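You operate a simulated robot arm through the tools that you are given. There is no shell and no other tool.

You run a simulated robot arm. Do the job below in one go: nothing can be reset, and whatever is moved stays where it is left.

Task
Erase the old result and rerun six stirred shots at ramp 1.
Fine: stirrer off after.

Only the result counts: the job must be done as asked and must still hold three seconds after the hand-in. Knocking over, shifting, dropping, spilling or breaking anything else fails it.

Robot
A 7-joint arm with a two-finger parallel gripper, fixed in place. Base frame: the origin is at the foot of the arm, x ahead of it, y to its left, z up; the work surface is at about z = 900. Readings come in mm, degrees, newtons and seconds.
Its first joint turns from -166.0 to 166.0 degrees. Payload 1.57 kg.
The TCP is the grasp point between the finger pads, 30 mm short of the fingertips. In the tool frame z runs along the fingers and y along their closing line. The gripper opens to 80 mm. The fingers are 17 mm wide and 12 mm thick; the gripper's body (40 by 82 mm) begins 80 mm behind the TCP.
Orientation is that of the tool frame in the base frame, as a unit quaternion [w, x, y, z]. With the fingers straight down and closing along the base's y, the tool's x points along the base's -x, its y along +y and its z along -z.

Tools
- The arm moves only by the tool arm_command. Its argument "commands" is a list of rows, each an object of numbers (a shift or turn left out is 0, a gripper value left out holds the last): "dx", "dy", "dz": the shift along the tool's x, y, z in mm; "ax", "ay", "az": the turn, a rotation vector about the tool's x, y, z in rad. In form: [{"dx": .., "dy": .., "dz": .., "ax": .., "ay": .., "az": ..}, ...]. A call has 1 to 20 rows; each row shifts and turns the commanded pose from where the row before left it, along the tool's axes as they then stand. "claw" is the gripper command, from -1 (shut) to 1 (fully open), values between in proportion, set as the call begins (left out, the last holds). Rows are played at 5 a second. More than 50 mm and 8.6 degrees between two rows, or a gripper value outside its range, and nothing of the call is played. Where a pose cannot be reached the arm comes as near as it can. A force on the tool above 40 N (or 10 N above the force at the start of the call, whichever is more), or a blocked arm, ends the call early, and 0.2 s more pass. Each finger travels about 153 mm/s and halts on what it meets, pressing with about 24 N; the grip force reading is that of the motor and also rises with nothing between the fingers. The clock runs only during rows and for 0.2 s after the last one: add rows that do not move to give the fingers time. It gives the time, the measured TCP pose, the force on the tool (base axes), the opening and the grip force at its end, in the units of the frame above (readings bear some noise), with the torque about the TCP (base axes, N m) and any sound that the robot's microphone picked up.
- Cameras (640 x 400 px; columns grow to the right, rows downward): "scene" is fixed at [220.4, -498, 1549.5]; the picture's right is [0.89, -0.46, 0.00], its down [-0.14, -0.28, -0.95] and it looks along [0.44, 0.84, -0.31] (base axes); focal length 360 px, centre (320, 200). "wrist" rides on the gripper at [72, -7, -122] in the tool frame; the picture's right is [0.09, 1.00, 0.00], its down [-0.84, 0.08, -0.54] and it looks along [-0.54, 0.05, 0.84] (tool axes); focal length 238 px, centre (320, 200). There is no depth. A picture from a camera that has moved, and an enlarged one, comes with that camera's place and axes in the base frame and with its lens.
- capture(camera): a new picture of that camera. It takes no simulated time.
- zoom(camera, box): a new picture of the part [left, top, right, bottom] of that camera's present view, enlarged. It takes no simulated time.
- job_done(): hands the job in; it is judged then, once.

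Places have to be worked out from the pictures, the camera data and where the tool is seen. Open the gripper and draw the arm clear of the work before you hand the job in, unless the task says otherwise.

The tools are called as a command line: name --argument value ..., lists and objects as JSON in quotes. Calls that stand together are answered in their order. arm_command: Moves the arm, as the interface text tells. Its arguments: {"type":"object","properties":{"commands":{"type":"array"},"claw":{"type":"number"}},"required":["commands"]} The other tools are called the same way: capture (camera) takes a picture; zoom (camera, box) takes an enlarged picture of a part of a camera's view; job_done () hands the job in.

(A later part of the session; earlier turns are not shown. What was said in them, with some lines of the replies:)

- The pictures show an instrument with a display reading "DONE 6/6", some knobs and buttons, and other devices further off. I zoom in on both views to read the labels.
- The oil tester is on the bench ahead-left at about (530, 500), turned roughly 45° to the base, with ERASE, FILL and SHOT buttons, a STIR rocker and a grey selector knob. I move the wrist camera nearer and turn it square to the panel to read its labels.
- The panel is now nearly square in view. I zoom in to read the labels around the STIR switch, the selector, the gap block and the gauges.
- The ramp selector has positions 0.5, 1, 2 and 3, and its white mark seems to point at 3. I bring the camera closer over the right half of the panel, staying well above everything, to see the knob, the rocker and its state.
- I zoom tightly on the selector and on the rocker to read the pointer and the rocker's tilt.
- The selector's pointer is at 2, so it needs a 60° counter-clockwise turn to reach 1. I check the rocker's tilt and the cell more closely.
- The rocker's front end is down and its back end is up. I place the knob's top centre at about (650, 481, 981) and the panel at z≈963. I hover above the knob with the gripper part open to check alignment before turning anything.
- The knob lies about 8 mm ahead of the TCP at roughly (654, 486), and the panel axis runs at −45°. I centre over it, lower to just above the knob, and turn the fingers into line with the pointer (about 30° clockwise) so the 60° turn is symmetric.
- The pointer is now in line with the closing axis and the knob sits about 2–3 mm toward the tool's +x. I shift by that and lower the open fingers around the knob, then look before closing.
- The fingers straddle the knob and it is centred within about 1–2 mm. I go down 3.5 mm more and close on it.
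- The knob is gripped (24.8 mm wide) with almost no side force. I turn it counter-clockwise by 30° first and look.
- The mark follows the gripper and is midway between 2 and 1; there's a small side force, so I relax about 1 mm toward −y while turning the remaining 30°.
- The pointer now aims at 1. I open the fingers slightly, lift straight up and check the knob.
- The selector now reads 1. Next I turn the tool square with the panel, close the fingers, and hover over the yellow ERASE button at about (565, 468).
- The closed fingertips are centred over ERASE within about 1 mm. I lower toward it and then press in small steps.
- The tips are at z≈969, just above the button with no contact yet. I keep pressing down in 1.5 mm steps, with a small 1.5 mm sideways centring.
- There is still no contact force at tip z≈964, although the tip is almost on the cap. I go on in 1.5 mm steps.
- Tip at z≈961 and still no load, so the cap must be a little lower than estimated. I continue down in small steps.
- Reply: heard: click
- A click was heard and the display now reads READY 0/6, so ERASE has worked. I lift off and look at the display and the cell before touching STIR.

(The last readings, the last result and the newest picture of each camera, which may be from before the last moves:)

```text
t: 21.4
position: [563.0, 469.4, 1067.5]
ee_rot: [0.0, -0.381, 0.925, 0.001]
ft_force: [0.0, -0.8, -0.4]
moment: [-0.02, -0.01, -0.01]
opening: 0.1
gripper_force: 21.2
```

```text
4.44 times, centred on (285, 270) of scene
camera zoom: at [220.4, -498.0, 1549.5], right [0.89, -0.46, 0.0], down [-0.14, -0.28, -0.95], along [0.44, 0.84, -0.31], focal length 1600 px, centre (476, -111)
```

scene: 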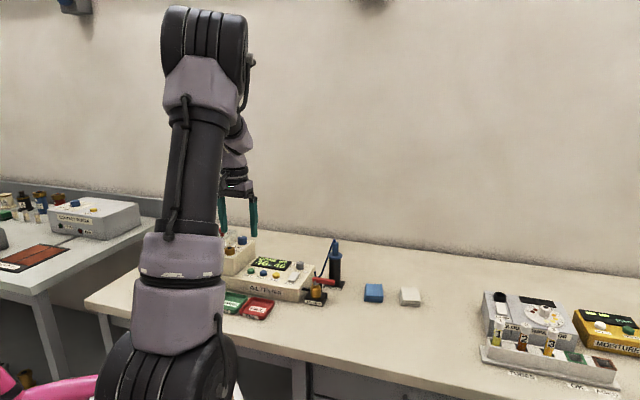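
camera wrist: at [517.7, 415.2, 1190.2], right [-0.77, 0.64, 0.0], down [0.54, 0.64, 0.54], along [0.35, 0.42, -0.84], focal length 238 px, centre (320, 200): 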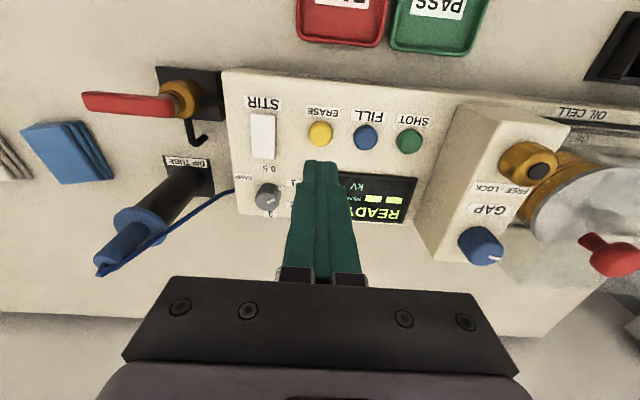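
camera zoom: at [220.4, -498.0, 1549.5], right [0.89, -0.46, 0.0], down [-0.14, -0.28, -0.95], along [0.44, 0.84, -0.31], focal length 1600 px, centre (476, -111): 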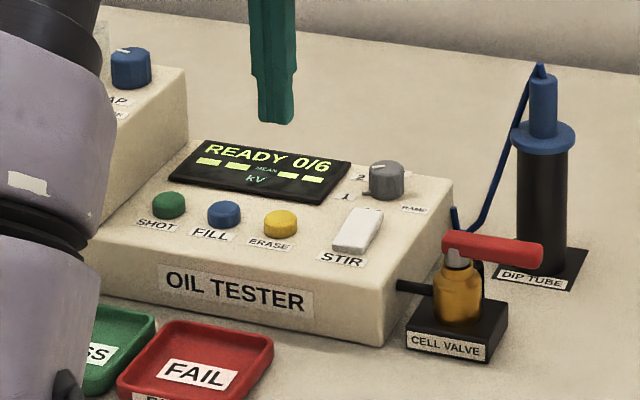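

The display reads READY 0/6 with the selector at 1. The rocker spans from about (594, 422) to (625, 452) with the back end raised; I move above its back part, about (618, 446).

arm_command --commands '[{"dx": -7.6, "dy": -18.6}, {"dx": -7.6, "dy": -18.6}, {"dx": -7.7, "dy": -18.7}, {"dz": 20}, {"dz": 20}, {}]' --claw -1

zoom --camera "wrist" --box '[240, 80, 400, 200]'

zoom --camera "scene" --box '[225, 225, 345, 315]'

```text
t: 22.8
position: [618.2, 447.4, 1028.9]
ee_rot: [0.0, -0.381, 0.925, 0.001]
ft_force: [-0.6, -0.9, 0.7]
moment: [0.0, 0.02, 0.02]
opening: 0.2
gripper_force: 21.2
```

```text
3.33 times, centred on (320, 140) of wrist
camera zoom: at [572.9, 391.7, 1150.1], right [-0.77, 0.64, 0.0], down [0.54, 0.64, 0.54], along [0.35, 0.42, -0.84], focal length 794 px, centre (320, 400)
```

zoom: 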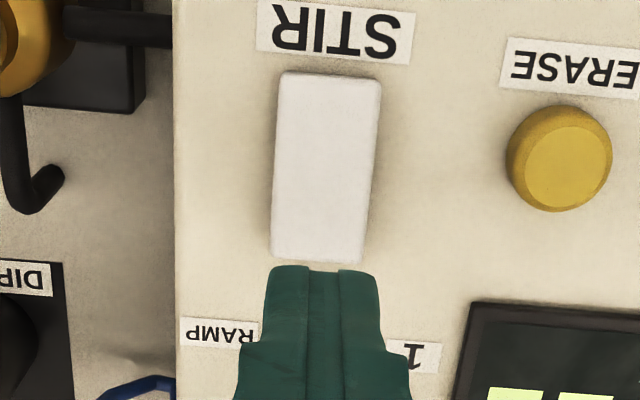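

```text
4.44 times, centred on (285, 270) of scene
camera zoom: at [220.4, -498.0, 1549.5], right [0.89, -0.46, 0.0], down [-0.14, -0.28, -0.95], along [0.44, 0.84, -0.31], focal length 1600 px, centre (476, -111)
```

zoom: 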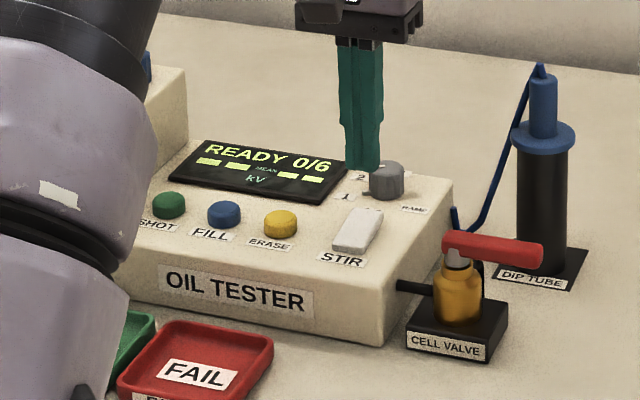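

The TCP sits about 8 mm in from the rocker's back edge and on its centreline. I lower and press the raised back end in small steps.

arm_command --commands '[{"dz": 15}, {"dz": 15}, {"dz": 1.5}, {"dz": 1.5}, {"dz": 1.5}, {}]' --claw -1

zoom --camera "scene" --box '[265, 240, 325, 285]'

```text
t: 24.2
position: [618.1, 446.7, 994.2]
ee_rot: [0.0, -0.381, 0.925, 0.0]
ft_force: [0.3, 0.0, -0.3]
moment: [0.0, -0.03, -0.01]
opening: 0.0
gripper_force: 21.3
```

```text
8.89 times, centred on (295, 262) of scene
camera zoom: at [220.4, -498.0, 1549.5], right [0.89, -0.46, 0.0], down [-0.14, -0.28, -0.95], along [0.44, 0.84, -0.31], focal length 3199 px, centre (542, -356)
```

zoom: 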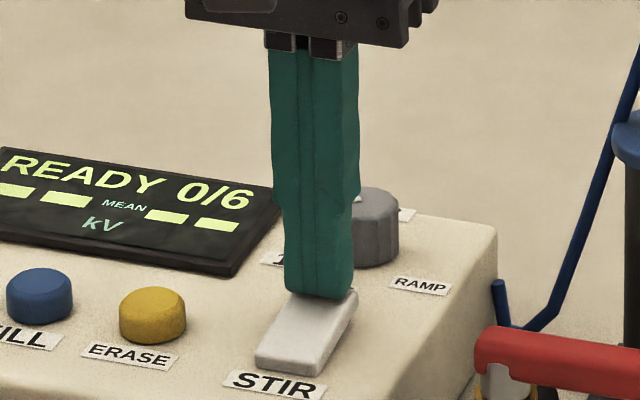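

The tip is right at the raised end with no load yet (tip z≈964). I continue down in 1.5 mm steps.

arm_command --commands '[{"dz": 1.5}, {"dz": 1.5}, {"dz": 1.5}, {}]' --claw -1

zoom --camera "scene" --box '[265, 240, 325, 285]'

```text
t: 25.2
position: [618.4, 448.0, 988.1]
ee_rot: [0.0, -0.381, 0.924, 0.0]
ft_force: [-0.3, 1.0, 2.2]
moment: [0.02, 0.01, 0.0]
opening: 0.0
gripper_force: 21.3
```

```text
8.89 times, centred on (295, 262) of scene
camera zoom: at [220.4, -498.0, 1549.5], right [0.89, -0.46, 0.0], down [-0.14, -0.28, -0.95], along [0.44, 0.84, -0.31], focal length 3199 px, centre (542, -356)
```

zoom: 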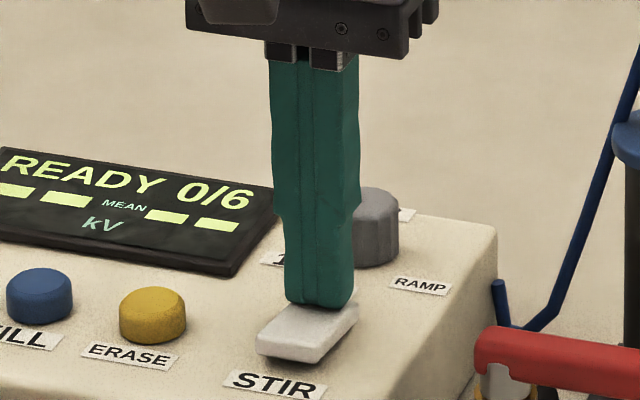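

The rocker is starting to tip under 2 N. I press a bit further until it clicks over.

arm_command --commands '[{"dz": 1.5}, {"dz": 1.5}, {}]' --claw -1

zoom --camera "scene" --box '[265, 240, 325, 285]'

```text
t: 26.0
position: [619.1, 447.4, 989.3]
ee_rot: [0.002, -0.381, 0.925, 0.001]
ft_force: [-0.2, -4.5, 37.6]
moment: [-0.33, 0.28, 0.01]
opening: 0.1
gripper_force: 20.6
```

```text
8.89 times, centred on (295, 262) of scene
camera zoom: at [220.4, -498.0, 1549.5], right [0.89, -0.46, 0.0], down [-0.14, -0.28, -0.95], along [0.44, 0.84, -0.31], focal length 3199 px, centre (542, -356)
```

zoom: 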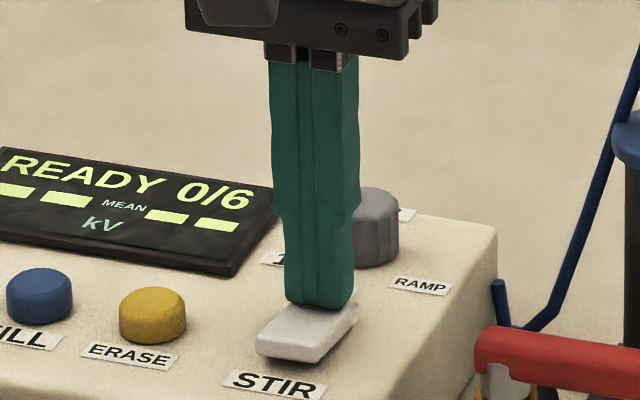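

Force rose to 38 N at a hard stop and the rocker's front has come up. I lift off and check how the rocker rests.

arm_command --commands '[{"dz": -10}, {"dz": -20}, {"dz": -20}, {}]' --claw -1

zoom --camera "scene" --box '[265, 240, 325, 285]'

zoom --camera "wrist" --box '[240, 80, 400, 200]'

capture --camera "scene"

```text
t: 27.0
position: [618.5, 447.2, 1036.5]
ee_rot: [0.0, -0.381, 0.925, 0.001]
ft_force: [-0.1, -1.7, 0.2]
moment: [0.01, 0.0, 0.03]
opening: 0.0
gripper_force: 21.6
```

```text
8.89 times, centred on (295, 262) of scene
camera zoom: at [220.4, -498.0, 1549.5], right [0.89, -0.46, 0.0], down [-0.14, -0.28, -0.95], along [0.44, 0.84, -0.31], focal length 3199 px, centre (542, -356)
```

zoom: 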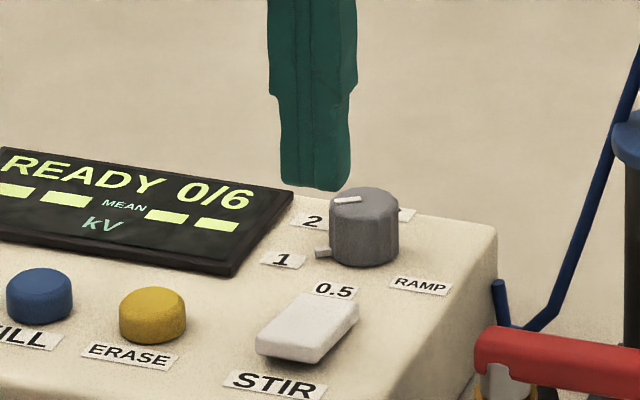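

```text
3.33 times, centred on (320, 140) of wrist
camera zoom: at [572.7, 391.9, 1158.5], right [-0.77, 0.64, 0.0], down [0.54, 0.64, 0.54], along [0.35, 0.42, -0.84], focal length 794 px, centre (320, 400)
```

zoom: 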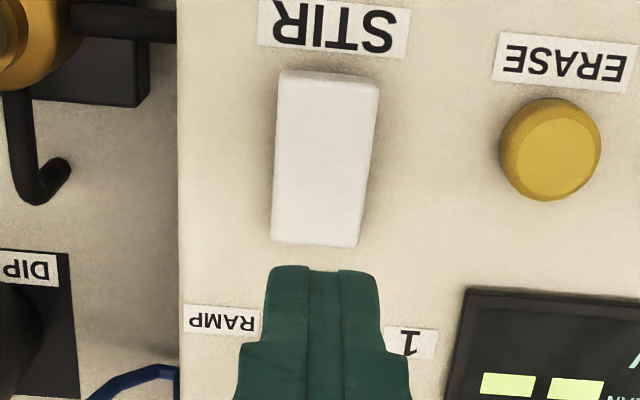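

```text
taken
```

scene: 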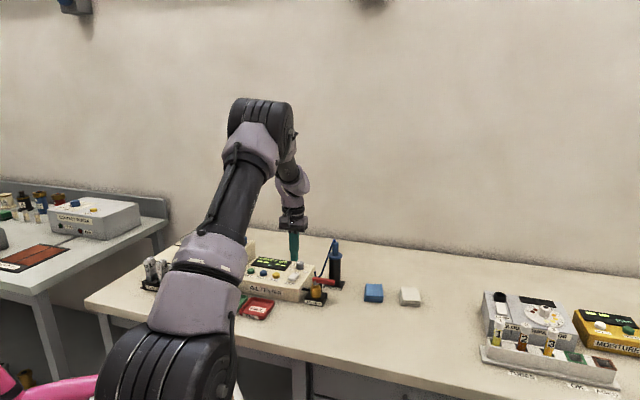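

The rocker has flipped and stays with its back end down. I raise and move toward the SHOT side, high above the gap block, to look into the cell and see whether the stirrer is turning.

arm_command --commands '[{"dz": -37}, {"dz": -37}, {"dx": 5.5, "dy": 36.1}, {"dx": 5.5, "dy": 36.1}, {"dx": 5.6, "dy": 36.1}, {"dx": 5.6, "dy": 36.1}, {}]' --claw -1

capture --camera "wrist"

zoom --camera "wrist" --box '[330, 90, 570, 270]'

zoom --camera "scene" --box '[205, 215, 325, 305]'

```text
t: 28.6
position: [499.5, 534.3, 1111.1]
ee_rot: [0.0, -0.381, 0.925, 0.0]
ft_force: [-0.1, -0.3, -0.1]
moment: [0.0, 0.03, 0.01]
opening: 0.0
gripper_force: 21.9
```

```text
taken
camera wrist: at [454.2, 479.7, 1232.6], right [-0.77, 0.64, 0.0], down [0.54, 0.64, 0.54], along [0.35, 0.42, -0.84], focal length 238 px, centre (320, 200)
```

wrist: 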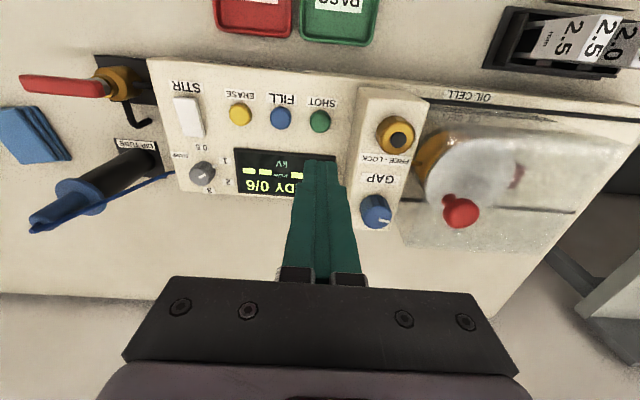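

```text
2.22 times, centred on (450, 180) of wrist
camera zoom: at [454.2, 479.7, 1232.6], right [-0.77, 0.64, 0.0], down [0.54, 0.64, 0.54], along [0.35, 0.42, -0.84], focal length 530 px, centre (31, 244)
```

zoom: 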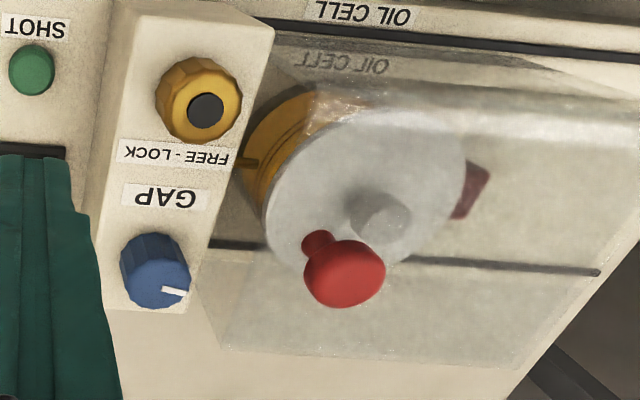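

```text
4.44 times, centred on (265, 260) of scene
camera zoom: at [220.4, -498.0, 1549.5], right [0.89, -0.46, 0.0], down [-0.14, -0.28, -0.95], along [0.44, 0.84, -0.31], focal length 1600 px, centre (564, -67)
```

zoom: 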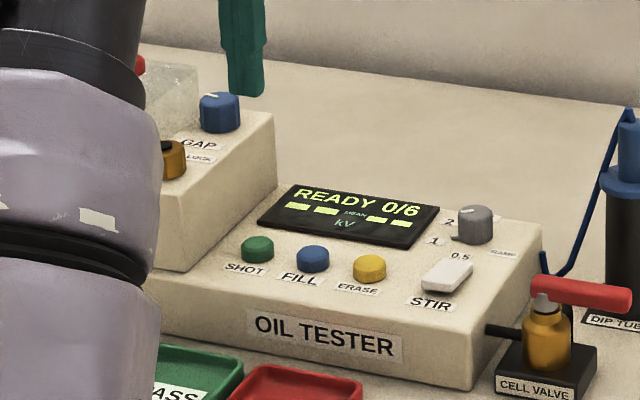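

The cell sits under a transparent hood with a red knob; no stirrer is evident yet. I let a little time pass without moving and compare the cell view.

arm_command --commands '[{}]' --claw -1

zoom --camera "wrist" --box '[400, 100, 540, 240]'

arm_command --commands '[{}, {}]' --claw -1

zoom --camera "wrist" --box '[400, 100, 540, 240]'

```text
t: 29.0
position: [499.6, 533.6, 1109.0]
ee_rot: [0.0, -0.381, 0.925, 0.0]
ft_force: [-0.6, -0.1, -0.5]
moment: [0.03, 0.04, -0.01]
opening: 0.0
gripper_force: 21.0
```

```text
2.86 times, centred on (470, 170) of wrist
camera zoom: at [454.3, 479.5, 1232.4], right [-0.77, 0.64, 0.0], down [0.54, 0.64, 0.54], along [0.35, 0.42, -0.84], focal length 681 px, centre (-109, 286)
```

zoom: 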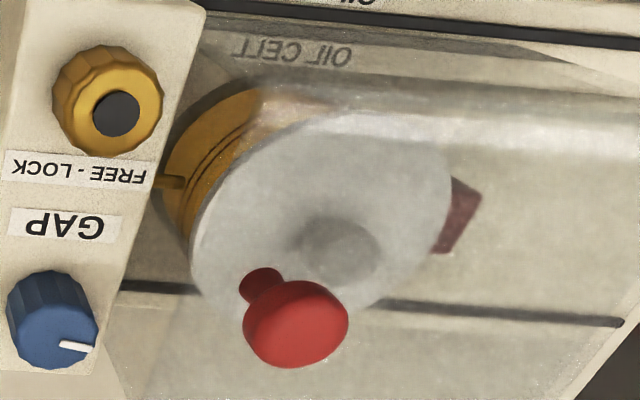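

```text
t: 29.6
position: [500.5, 534.2, 1109.9]
ee_rot: [0.0, -0.381, 0.925, 0.0]
ft_force: [0.7, -0.5, 0.3]
moment: [0.01, 0.0, -0.01]
opening: 0.1
gripper_force: 21.5
```

```text
2.86 times, centred on (470, 170) of wrist
camera zoom: at [454.4, 479.4, 1232.5], right [-0.77, 0.64, 0.0], down [0.54, 0.64, 0.54], along [0.35, 0.42, -0.84], focal length 681 px, centre (-109, 286)
```

zoom: 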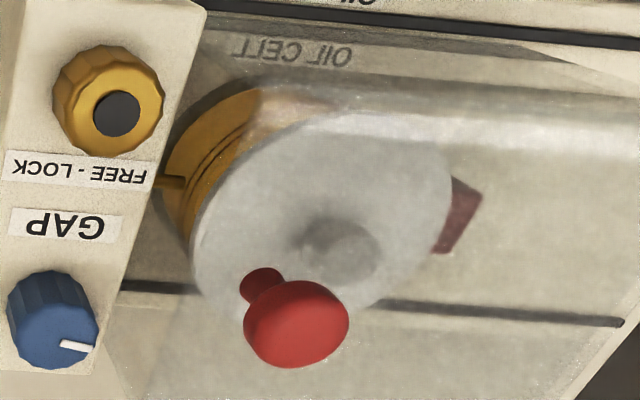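

No moving stirrer can be seen in the cell. The colour comparator's LAMP rocker is a similar switch, so I look at its tilt (its window is dark, i.e. off) for the on/off convention.

zoom --camera "scene" --box '[488, 282, 548, 327]'

zoom --camera "scene" --box '[265, 240, 325, 285]'

zoom --camera "wrist" --box '[150, 70, 350, 220]'

```text
8.89 times, centred on (518, 304) of scene
camera zoom: at [220.4, -498.0, 1549.5], right [0.89, -0.46, 0.0], down [-0.14, -0.28, -0.95], along [0.44, 0.84, -0.31], focal length 3199 px, centre (-1440, -729)
```

zoom: 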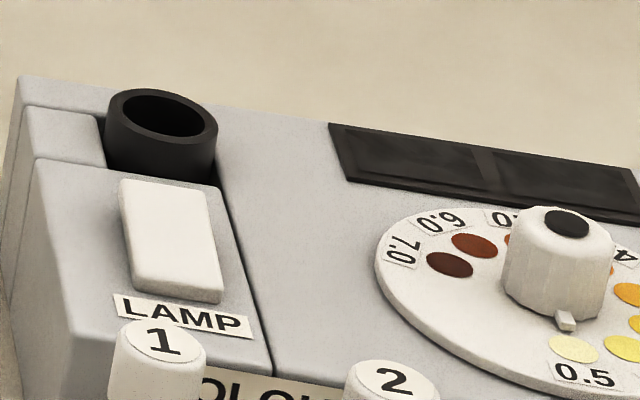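

```text
8.89 times, centred on (295, 262) of scene
camera zoom: at [220.4, -498.0, 1549.5], right [0.89, -0.46, 0.0], down [-0.14, -0.28, -0.95], along [0.44, 0.84, -0.31], focal length 3199 px, centre (542, -356)
```

zoom: 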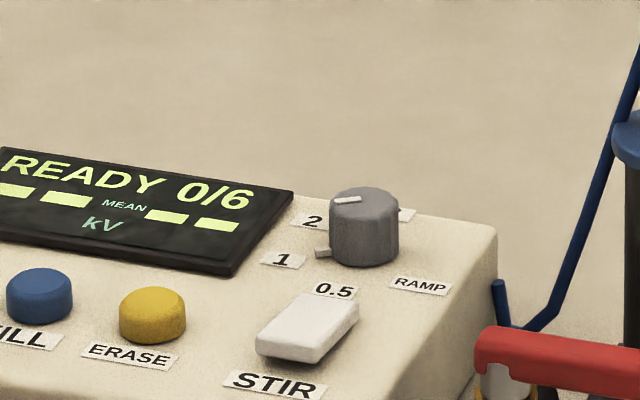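

```text
2.67 times, centred on (250, 145) of wrist
camera zoom: at [454.4, 479.4, 1232.5], right [-0.77, 0.64, 0.0], down [0.54, 0.64, 0.54], along [0.35, 0.42, -0.84], focal length 636 px, centre (507, 347)
```

zoom: 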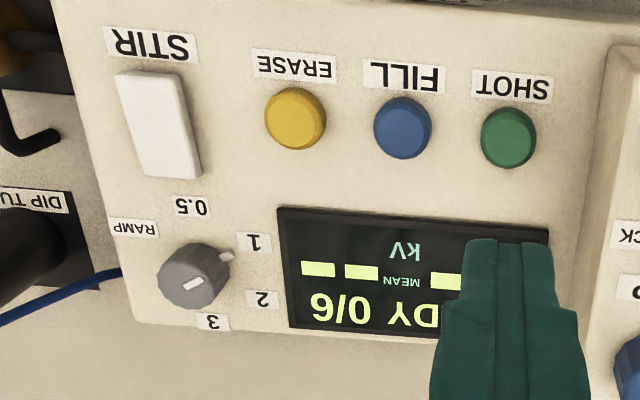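

The stirrer rocker rests in its new position, back end down; initially the front was down, as on an idle machine. The TCP is directly over SHOT at (500, 534), and the gap-block knobs top out near z≈1050, below the gripper body. I descend to just over the SHOT button.

arm_command --commands '[{"dz": 30}, {"dz": 30}, {"dz": 30}, {"dz": 24}, {}]' --claw -1

zoom --camera "wrist" --box '[240, 100, 400, 220]'

zoom --camera "scene" --box '[205, 215, 325, 305]'

```text
t: 30.8
position: [499.5, 533.9, 997.4]
ee_rot: [0.0, -0.38, 0.925, 0.0]
ft_force: [0.4, 0.1, 1.2]
moment: [0.03, 0.01, 0.0]
opening: 0.1
gripper_force: 21.3
```

```text
3.33 times, centred on (320, 160) of wrist
camera zoom: at [455.2, 478.9, 1118.6], right [-0.77, 0.64, 0.0], down [0.54, 0.64, 0.54], along [0.35, 0.42, -0.84], focal length 794 px, centre (320, 333)
```

zoom: 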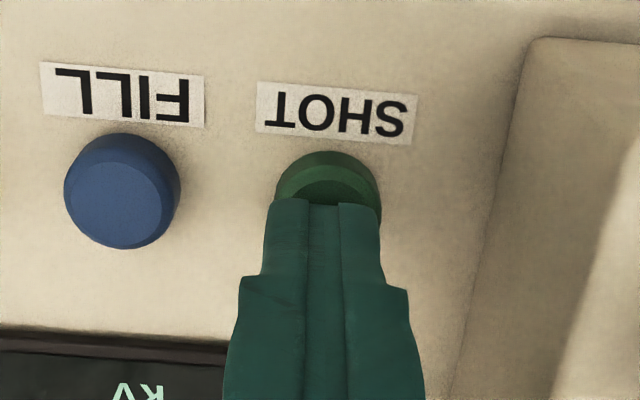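

```text
4.44 times, centred on (265, 260) of scene
camera zoom: at [220.4, -498.0, 1549.5], right [0.89, -0.46, 0.0], down [-0.14, -0.28, -0.95], along [0.44, 0.84, -0.31], focal length 1600 px, centre (564, -67)
```

zoom: 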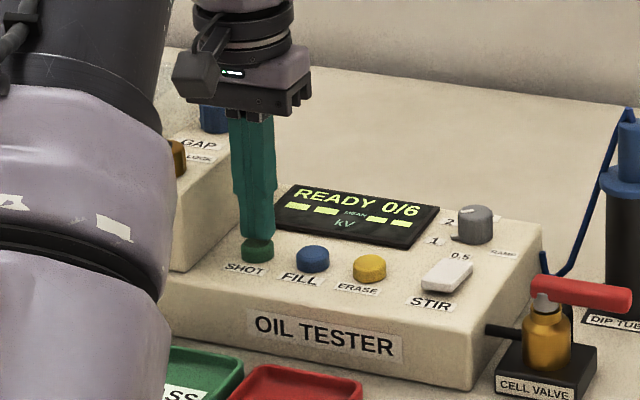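

The tips are over SHOT with the gripper body clear of the gap block. I press down in small steps for the click.

arm_command --commands '[{"dz": 3}, {"dz": 1.5}, {"dz": 1.5}, {"dz": 1.0}]' --claw -1

zoom --camera "scene" --box '[205, 215, 325, 305]'

```text
t: 31.8
position: [500.7, 534.4, 989.4]
ee_rot: [0.0, -0.381, 0.925, 0.0]
ft_force: [-1.4, -0.4, 1.5]
moment: [-0.01, 0.04, 0.02]
opening: 0.1
gripper_force: 22.1
```

```text
4.44 times, centred on (265, 260) of scene
camera zoom: at [220.4, -498.0, 1549.5], right [0.89, -0.46, 0.0], down [-0.14, -0.28, -0.95], along [0.44, 0.84, -0.31], focal length 1600 px, centre (564, -67)
```

zoom: 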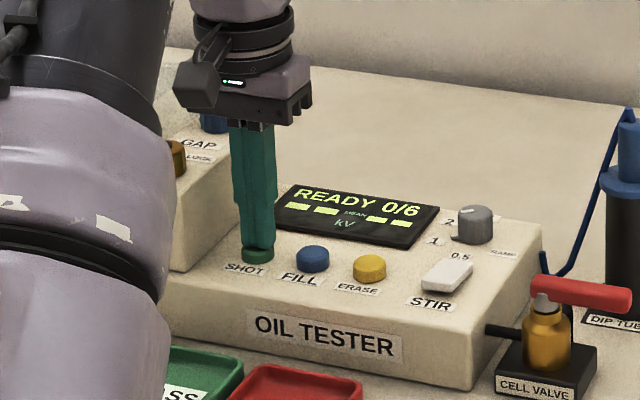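

The button is beginning to move (1.5 N). I press another millimetre or so.

arm_command --commands '[{"dz": 1.0}]' --claw -1

zoom --camera "scene" --box '[205, 215, 325, 305]'

```text
t: 32.2
position: [501.3, 534.2, 989.3]
ee_rot: [0.0, -0.382, 0.924, 0.001]
ft_force: [-0.1, 0.7, 1.9]
moment: [0.06, 0.03, 0.04]
opening: 0.0
gripper_force: 21.1
heard: click
```

```text
4.44 times, centred on (265, 260) of scene
camera zoom: at [220.4, -498.0, 1549.5], right [0.89, -0.46, 0.0], down [-0.14, -0.28, -0.95], along [0.44, 0.84, -0.31], focal length 1600 px, centre (564, -67)
```

zoom: 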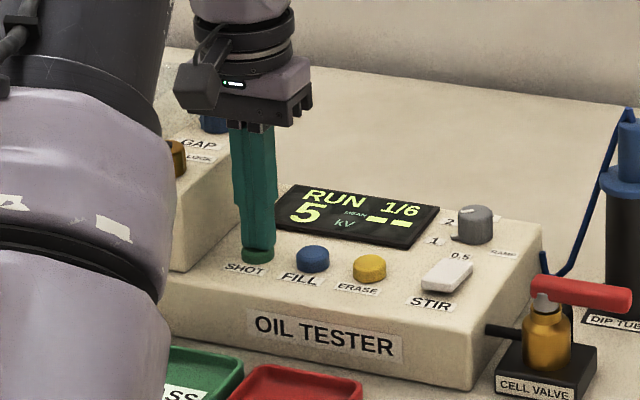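

RUN 1/6 is showing with the voltage rising. I back off 6 mm to release the button and watch.

arm_command --commands '[{"dz": -6}, {}, {}]' --claw -1

zoom --camera "scene" --box '[205, 215, 325, 305]'

```text
t: 33.0
position: [500.4, 534.0, 994.6]
ee_rot: [0.0, -0.381, 0.925, -0.001]
ft_force: [0.8, 0.6, 0.1]
moment: [-0.03, -0.02, 0.0]
opening: 0.2
gripper_force: 21.6
```

```text
4.44 times, centred on (265, 260) of scene
camera zoom: at [220.4, -498.0, 1549.5], right [0.89, -0.46, 0.0], down [-0.14, -0.28, -0.95], along [0.44, 0.84, -0.31], focal length 1600 px, centre (564, -67)
```

zoom: 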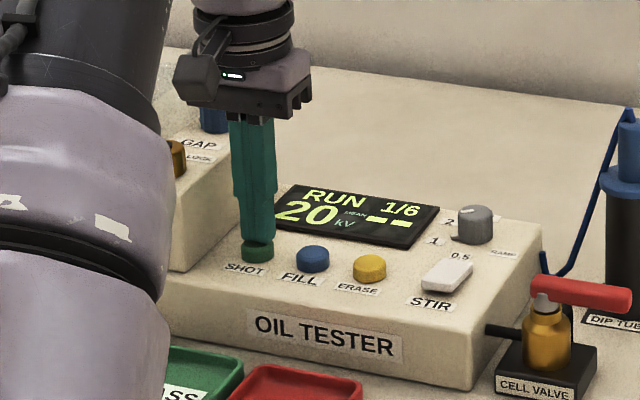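

The voltage climbs about 19 kV per second. I wait for the breakdown.

arm_command --commands '[{}, {}, {}, {}, {}, {}, {}, {}]' --claw -1

zoom --camera "scene" --box '[205, 215, 325, 305]'

```text
t: 34.8
position: [502.2, 534.7, 993.6]
ee_rot: [0.0, -0.381, 0.925, 0.0]
ft_force: [0.2, 0.2, 0.4]
moment: [0.0, 0.03, -0.01]
opening: 0.1
gripper_force: 20.5
```

```text
4.44 times, centred on (265, 260) of scene
camera zoom: at [220.4, -498.0, 1549.5], right [0.89, -0.46, 0.0], down [-0.14, -0.28, -0.95], along [0.44, 0.84, -0.31], focal length 1600 px, centre (564, -67)
```

zoom: 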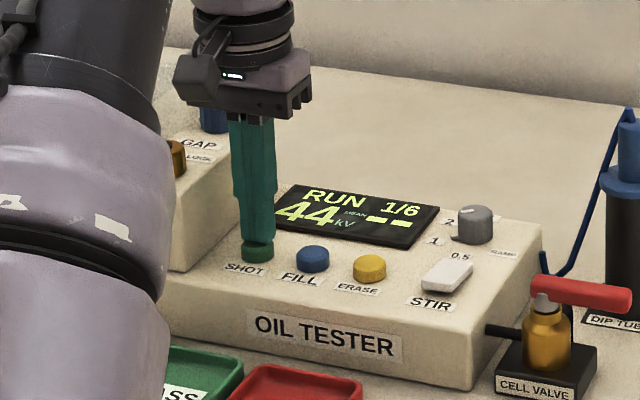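

It shows 44 kV, still RUN 1/6. I wait a little longer to see how the first shot ends and whether the sequence carries on by itself.

arm_command --commands '[{}, {}]' --claw -1

zoom --camera "scene" --box '[205, 215, 325, 305]'

arm_command --commands '[{}, {}, {}]' --claw -1

zoom --camera "scene" --box '[205, 215, 325, 305]'

```text
t: 35.4
position: [501.6, 533.7, 994.3]
ee_rot: [-0.001, -0.381, 0.925, 0.0]
ft_force: [-0.9, 0.7, 0.2]
moment: [0.02, 0.02, -0.06]
opening: 0.2
gripper_force: 21.1
```

```text
4.44 times, centred on (265, 260) of scene
camera zoom: at [220.4, -498.0, 1549.5], right [0.89, -0.46, 0.0], down [-0.14, -0.28, -0.95], along [0.44, 0.84, -0.31], focal length 1600 px, centre (564, -67)
```

zoom: 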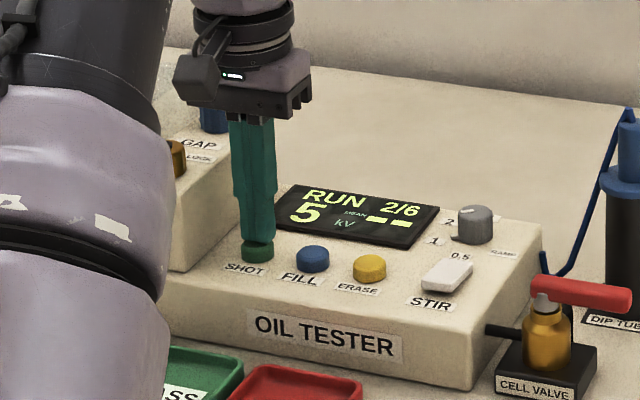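

```text
t: 36.2
position: [501.9, 534.5, 994.5]
ee_rot: [0.0, -0.381, 0.925, 0.0]
ft_force: [0.3, -0.5, -0.5]
moment: [0.0, -0.01, 0.03]
opening: 0.0
gripper_force: 21.3
```

```text
4.44 times, centred on (265, 260) of scene
camera zoom: at [220.4, -498.0, 1549.5], right [0.89, -0.46, 0.0], down [-0.14, -0.28, -0.95], along [0.44, 0.84, -0.31], focal length 1600 px, centre (564, -67)
```

zoom: 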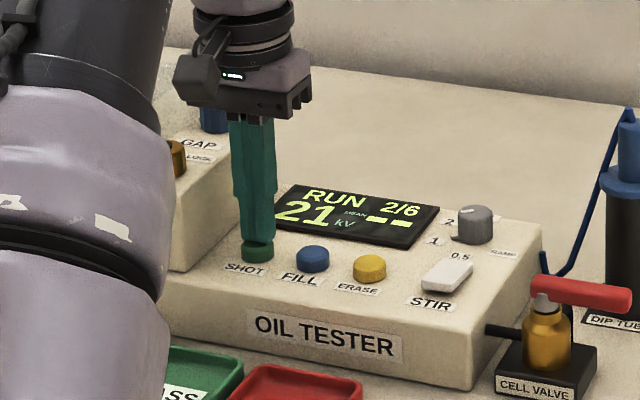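

One press runs the whole six-shot sequence; it is now on 2/6. I raise the tool clear of SHOT and wait for the rest.

arm_command --commands '[{"dz": -20}, {"dz": -30}, {"dz": -30}, {"dz": -30}, {}, {}, {}, {}, {}, {}, {}, {}, {}, {}, {}]' --claw -1

zoom --camera "scene" --box '[205, 215, 325, 305]'

arm_command --commands '[{}, {}, {}, {}, {}, {}, {}, {}, {}, {}, {}, {}, {}, {}, {}, {}, {}, {}, {}, {}]' --claw -1

zoom --camera "scene" --box '[205, 215, 325, 305]'

```text
t: 39.4
position: [500.6, 533.9, 1105.8]
ee_rot: [0.0, -0.381, 0.925, 0.0]
ft_force: [-0.2, 1.0, 0.3]
moment: [0.03, -0.01, 0.01]
opening: 0.0
gripper_force: 21.4
```

```text
4.44 times, centred on (265, 260) of scene
camera zoom: at [220.4, -498.0, 1549.5], right [0.89, -0.46, 0.0], down [-0.14, -0.28, -0.95], along [0.44, 0.84, -0.31], focal length 1600 px, centre (564, -67)
```

zoom: 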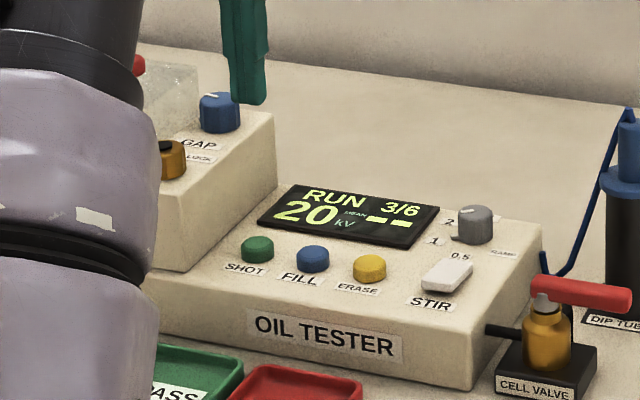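

```text
t: 43.6
position: [500.4, 532.9, 1103.8]
ee_rot: [0.0, -0.381, 0.925, 0.001]
ft_force: [-0.2, -0.1, -0.2]
moment: [0.02, 0.01, 0.02]
opening: 0.0
gripper_force: 21.6
```

```text
4.44 times, centred on (265, 260) of scene
camera zoom: at [220.4, -498.0, 1549.5], right [0.89, -0.46, 0.0], down [-0.14, -0.28, -0.95], along [0.44, 0.84, -0.31], focal length 1600 px, centre (564, -67)
```

zoom: 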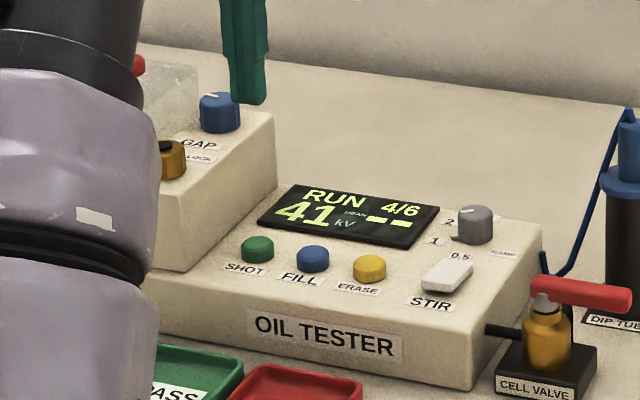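

Shot 4/6 is under way. While waiting I carry the tool, still high, to above the rocker's now-raised front end at about (600, 427).

arm_command --commands '[{"dx": 0.9, "dy": -36.3}, {"dx": 0.9, "dy": -36.3}, {"dx": 0.9, "dy": -36.3}, {"dx": 1.0, "dy": -36.2}, {}, {}, {}, {}, {}, {}, {}, {}, {}, {}, {}, {}]' --claw -1

zoom --camera "scene" --box '[225, 225, 345, 315]'

arm_command --commands '[{}, {}, {}, {}, {}, {}, {}, {}, {}, {}, {}, {}, {}, {}, {}, {}]' --claw -1

zoom --camera "scene" --box '[225, 225, 345, 315]'

zoom --camera "wrist" --box '[240, 80, 400, 200]'

```text
t: 47.0
position: [600.5, 428.4, 1103.9]
ee_rot: [0.001, -0.381, 0.925, 0.0]
ft_force: [-0.1, -0.1, 0.6]
moment: [-0.02, 0.0, 0.02]
opening: 0.0
gripper_force: 21.4
```

```text
4.44 times, centred on (285, 270) of scene
camera zoom: at [220.4, -498.0, 1549.5], right [0.89, -0.46, 0.0], down [-0.14, -0.28, -0.95], along [0.44, 0.84, -0.31], focal length 1600 px, centre (476, -111)
```

zoom: 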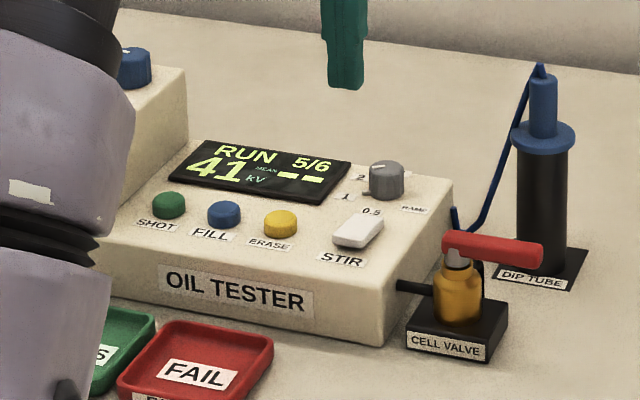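

```text
t: 50.4
position: [600.5, 428.4, 1105.2]
ee_rot: [0.0, -0.381, 0.925, -0.001]
ft_force: [-0.9, -0.5, 0.0]
moment: [-0.02, 0.0, 0.01]
opening: 0.1
gripper_force: 21.4
```

```text
4.44 times, centred on (285, 270) of scene
camera zoom: at [220.4, -498.0, 1549.5], right [0.89, -0.46, 0.0], down [-0.14, -0.28, -0.95], along [0.44, 0.84, -0.31], focal length 1600 px, centre (476, -111)
```

zoom: 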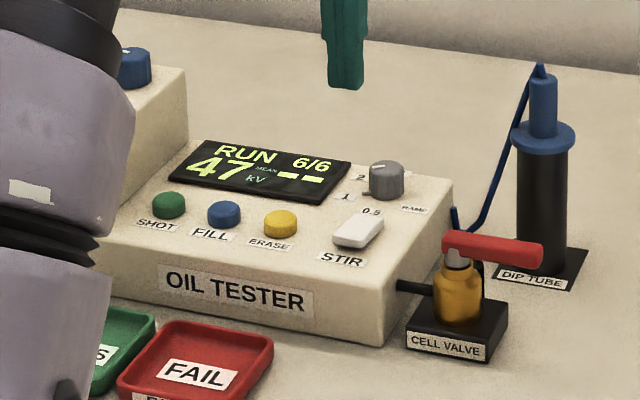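

```text
3.33 times, centred on (320, 140) of wrist
camera zoom: at [554.4, 374.0, 1226.1], right [-0.77, 0.64, 0.0], down [0.54, 0.64, 0.54], along [0.35, 0.42, -0.84], focal length 794 px, centre (320, 400)
```

zoom: 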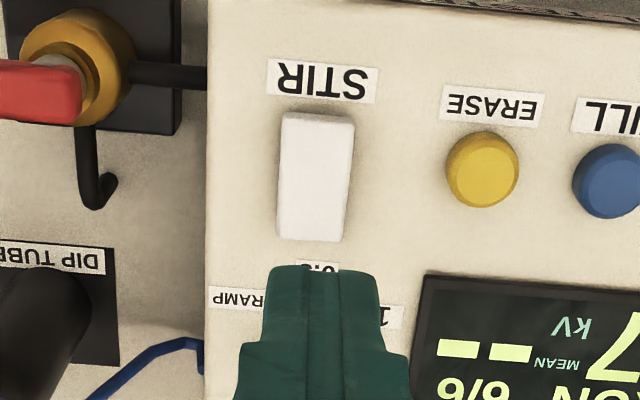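

Shot 6/6 is at 47 kV. I wait one more second for DONE, then check the display before going near the switch.

arm_command --commands '[{"dx": 3}, {}, {}, {}, {}, {}, {}, {}]' --claw -1

zoom --camera "scene" --box '[225, 225, 345, 315]'

```text
t: 52.2
position: [598.4, 426.4, 1105.6]
ee_rot: [0.001, -0.381, 0.924, 0.0]
ft_force: [0.4, 0.1, -0.2]
moment: [-0.02, 0.02, 0.01]
opening: 0.2
gripper_force: 21.7
```

```text
4.44 times, centred on (285, 270) of scene
camera zoom: at [220.4, -498.0, 1549.5], right [0.89, -0.46, 0.0], down [-0.14, -0.28, -0.95], along [0.44, 0.84, -0.31], focal length 1600 px, centre (476, -111)
```

zoom: 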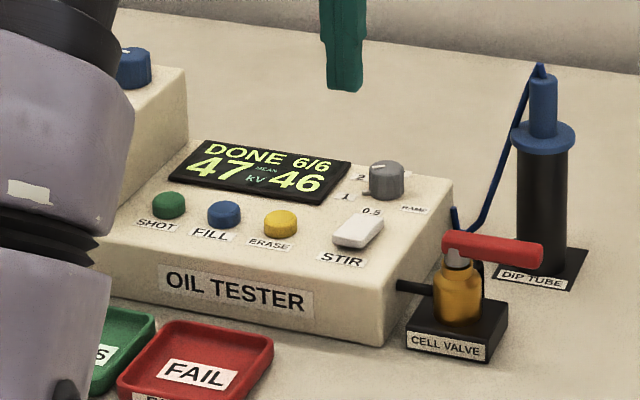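

DONE 6/6 with a mean of 46 kV. Before switching STIR back I zoom on the idle LAMP rocker once more to compare its off-state tilt with the STIR rocker's first position.

zoom --camera "scene" --box '[494, 294, 518, 312]'

zoom --camera "scene" --box '[284, 266, 308, 284]'

zoom --camera "scene" --box '[485, 285, 560, 340]'

```text
16.00 times, centred on (506, 303) of scene
camera zoom: at [220.4, -498.0, 1549.5], right [0.89, -0.46, 0.0], down [-0.14, -0.28, -0.95], along [0.44, 0.84, -0.31], focal length 5758 px, centre (-2656, -1448)
```

zoom: 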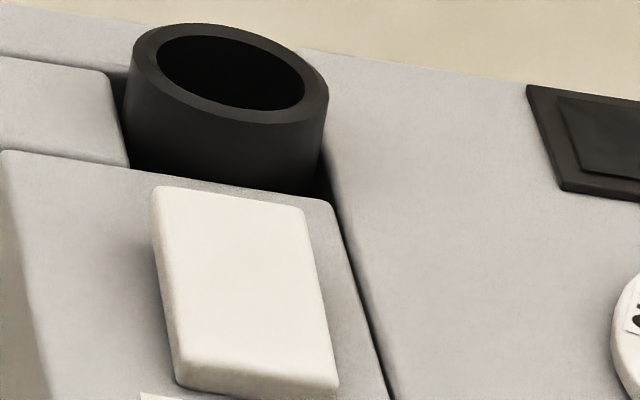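

```text
16.00 times, centred on (296, 275) of scene
camera zoom: at [220.4, -498.0, 1549.5], right [0.89, -0.46, 0.0], down [-0.14, -0.28, -0.95], along [0.44, 0.84, -0.31], focal length 5758 px, centre (704, -1000)
```

zoom: 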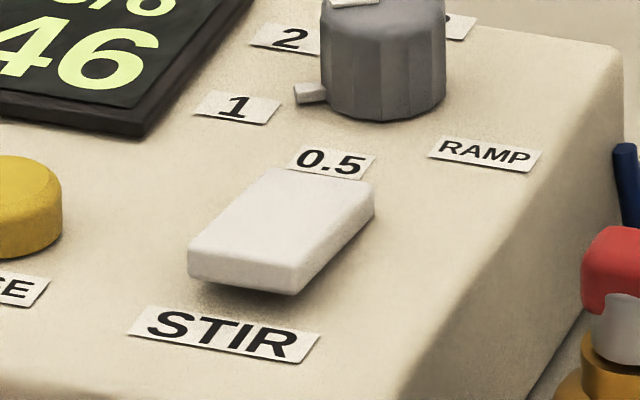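

```text
7.27 times, centred on (522, 312) of scene
camera zoom: at [220.4, -498.0, 1549.5], right [0.89, -0.46, 0.0], down [-0.14, -0.28, -0.95], along [0.44, 0.84, -0.31], focal length 2617 px, centre (-1153, -618)
```

zoom: 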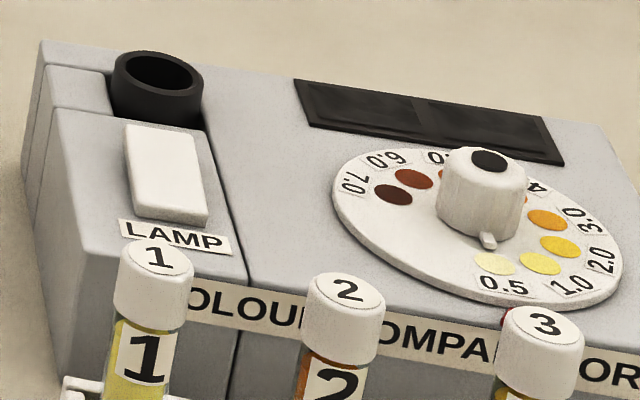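

The idle LAMP rocker (window dark) lies with its front end down, matching STIR's first position, so the stirrer was off at first and has been on during the shots. Now I lower onto the raised front end of the STIR rocker.

arm_command --commands '[{"dz": 30}, {"dz": 30}, {"dz": 30}, {"dz": 18}, {}]' --claw -1

zoom --camera "wrist" --box '[240, 100, 400, 220]'

zoom --camera "scene" --box '[265, 240, 325, 285]'

```text
t: 53.4
position: [598.9, 427.6, 996.0]
ee_rot: [0.0, -0.381, 0.925, 0.0]
ft_force: [0.5, 0.0, -0.4]
moment: [0.0, -0.02, -0.02]
opening: 0.2
gripper_force: 21.3
```

```text
3.33 times, centred on (320, 160) of wrist
camera zoom: at [553.0, 371.6, 1118.3], right [-0.77, 0.64, 0.0], down [0.54, 0.64, 0.54], along [0.35, 0.42, -0.84], focal length 794 px, centre (320, 333)
```

zoom: 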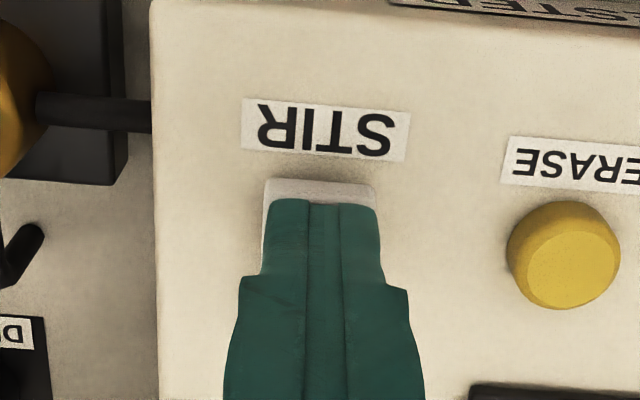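

```text
8.89 times, centred on (295, 262) of scene
camera zoom: at [220.4, -498.0, 1549.5], right [0.89, -0.46, 0.0], down [-0.14, -0.28, -0.95], along [0.44, 0.84, -0.31], focal length 3199 px, centre (542, -356)
```

zoom: 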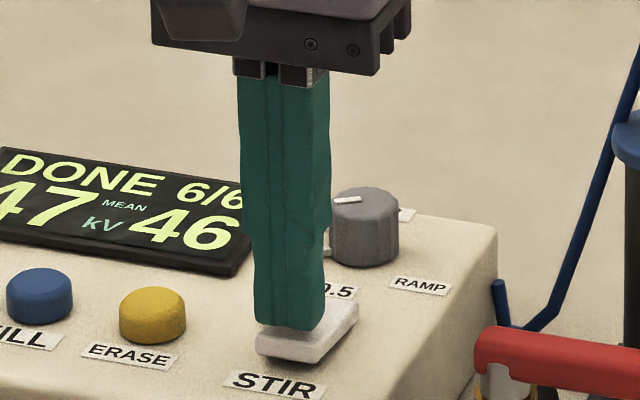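

The tip is right above the raised front end (tip z≈966), on the rocker's centreline. I press in 1.5 mm steps.

arm_command --commands '[{"dz": 2}, {"dz": 1.5}, {"dz": 1.5}, {"dz": 1.5}, {}]' --claw -1

zoom --camera "scene" --box '[265, 240, 325, 285]'

```text
t: 54.6
position: [598.7, 427.3, 989.7]
ee_rot: [0.0, -0.381, 0.925, 0.0]
ft_force: [-0.4, 0.6, -0.3]
moment: [-0.01, -0.04, 0.02]
opening: 0.0
gripper_force: 21.6
```

```text
8.89 times, centred on (295, 262) of scene
camera zoom: at [220.4, -498.0, 1549.5], right [0.89, -0.46, 0.0], down [-0.14, -0.28, -0.95], along [0.44, 0.84, -0.31], focal length 3199 px, centre (542, -356)
```

zoom: 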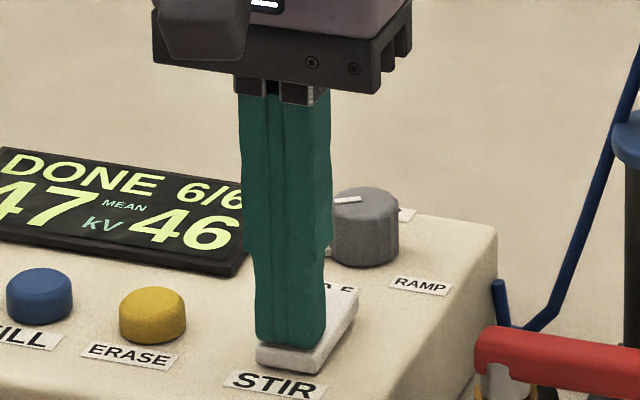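

The rocker has tipped over: its front is down and the back end hides the 0.5 label again. I lift off, move clear and verify.

arm_command --commands '[{"dz": -10}, {"dz": -25}, {"dz": -35}, {"dz": -35}, {}]' --claw -1

zoom --camera "scene" --box '[284, 266, 308, 284]'

zoom --camera "scene" --box '[225, 225, 345, 315]'

zoom --camera "wrist" --box '[240, 80, 440, 230]'

```text
t: 55.8
position: [599.1, 426.3, 1094.8]
ee_rot: [0.0, -0.381, 0.925, 0.001]
ft_force: [0.0, 0.9, 0.1]
moment: [-0.02, 0.01, 0.0]
opening: 0.0
gripper_force: 22.0
```

```text
16.00 times, centred on (296, 275) of scene
camera zoom: at [220.4, -498.0, 1549.5], right [0.89, -0.46, 0.0], down [-0.14, -0.28, -0.95], along [0.44, 0.84, -0.31], focal length 5758 px, centre (704, -1000)
```

zoom: 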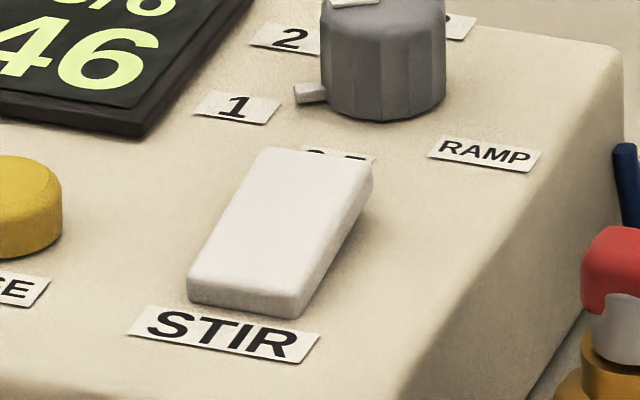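

```text
4.44 times, centred on (285, 270) of scene
camera zoom: at [220.4, -498.0, 1549.5], right [0.89, -0.46, 0.0], down [-0.14, -0.28, -0.95], along [0.44, 0.84, -0.31], focal length 1600 px, centre (476, -111)
```

zoom: 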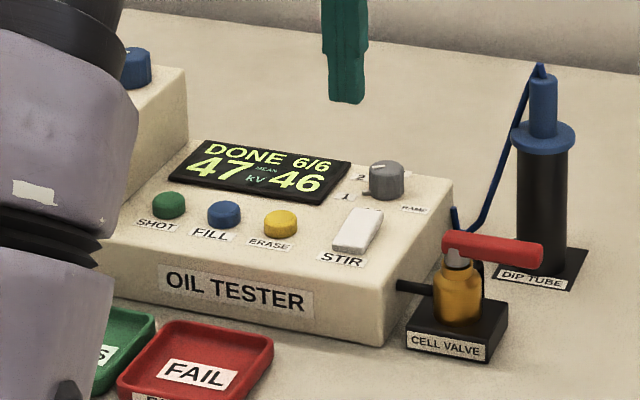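

```text
2.67 times, centred on (340, 155) of wrist
camera zoom: at [553.6, 371.2, 1217.1], right [-0.77, 0.64, 0.0], down [0.54, 0.64, 0.54], along [0.35, 0.42, -0.84], focal length 636 px, centre (267, 320)
```

zoom: 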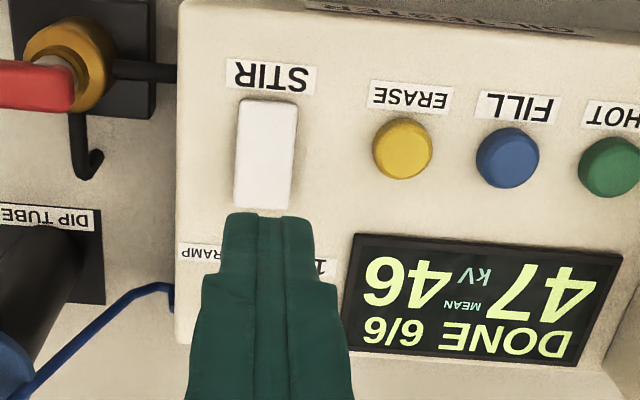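

The rocker is back in its first (off) position, the selector stays at 1 and the display holds DONE 6/6. I raise the arm, open the gripper and draw back to near the start pose.

arm_command --commands '[{"dz": -40}, {"dz": -40}, {"dz": -40}, {"dz": -40}, {"dz": -35}, {"dx": 38}, {"dx": 38}, {"dx": 38}, {"dx": 38}, {"dx": 38}, {"dx": 38}, {}, {}]' --claw 1

capture --camera "scene"

capture --camera "wrist"

zoom --camera "scene" --box '[190, 210, 350, 330]'

```text
t: 58.6
position: [436.5, 265.3, 1289.1]
ee_rot: [0.0, -0.381, 0.924, 0.0]
ft_force: [-0.2, -0.3, -0.6]
moment: [-0.04, 0.02, 0.03]
opening: 80.0
gripper_force: 0.1
```

```text
taken
```

scene: 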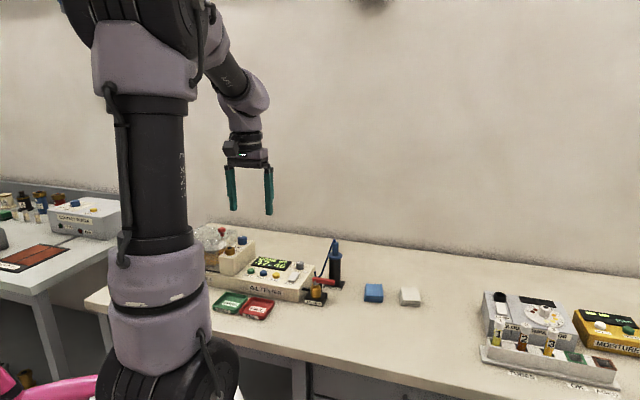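

```text
taken
camera wrist: at [391.5, 210.7, 1411.4], right [-0.77, 0.64, 0.0], down [0.54, 0.64, 0.54], along [0.35, 0.42, -0.84], focal length 238 px, centre (320, 200)
```

wrist: 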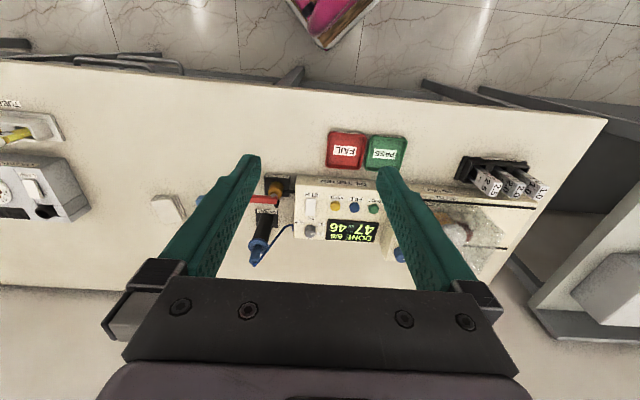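

```text
3.33 times, centred on (270, 270) of scene
camera zoom: at [220.4, -498.0, 1549.5], right [0.89, -0.46, 0.0], down [-0.14, -0.28, -0.95], along [0.44, 0.84, -0.31], focal length 1200 px, centre (487, -33)
```

zoom: 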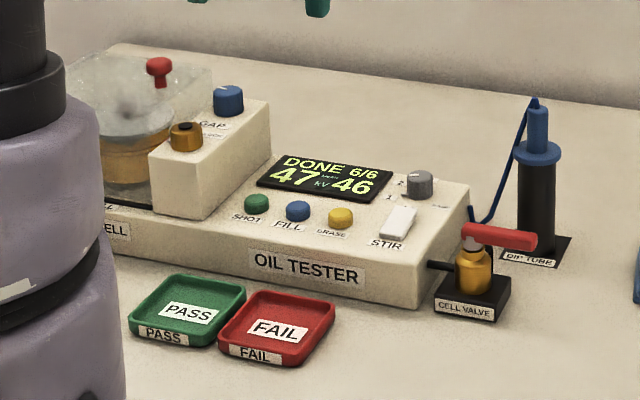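

The new result stands at DONE 6/6 with a mean of 46 kV. The selector is at 1, STIR is back off, nothing else has moved, and the arm is clear with the gripper open, so I hand the job in.

job_done

```text
The job is handed in.
```

I erased the old result and reran the six shots at ramp 1. The oil tester shows DONE 6/6, with the last shot at 47 kV and a mean of 46 kV.

- **Ramp:** the selector was at 2, so I turned it to 1 before starting.
- **Erase:** pressing ERASE cleared the display to READY 0/6.
- **Stirring:** I switched STIR on before the first shot and off again after the sixth. I couldn't see the stirrer turning in the cell. I took the switch's starting position as off because the LAMP switch on the unlit colour comparator sits the same way.
- **Shots:** one press of SHOT ran all six in sequence.

Nothing else on the bench was touched or appears to have moved. The arm is drawn back with the gripper open.
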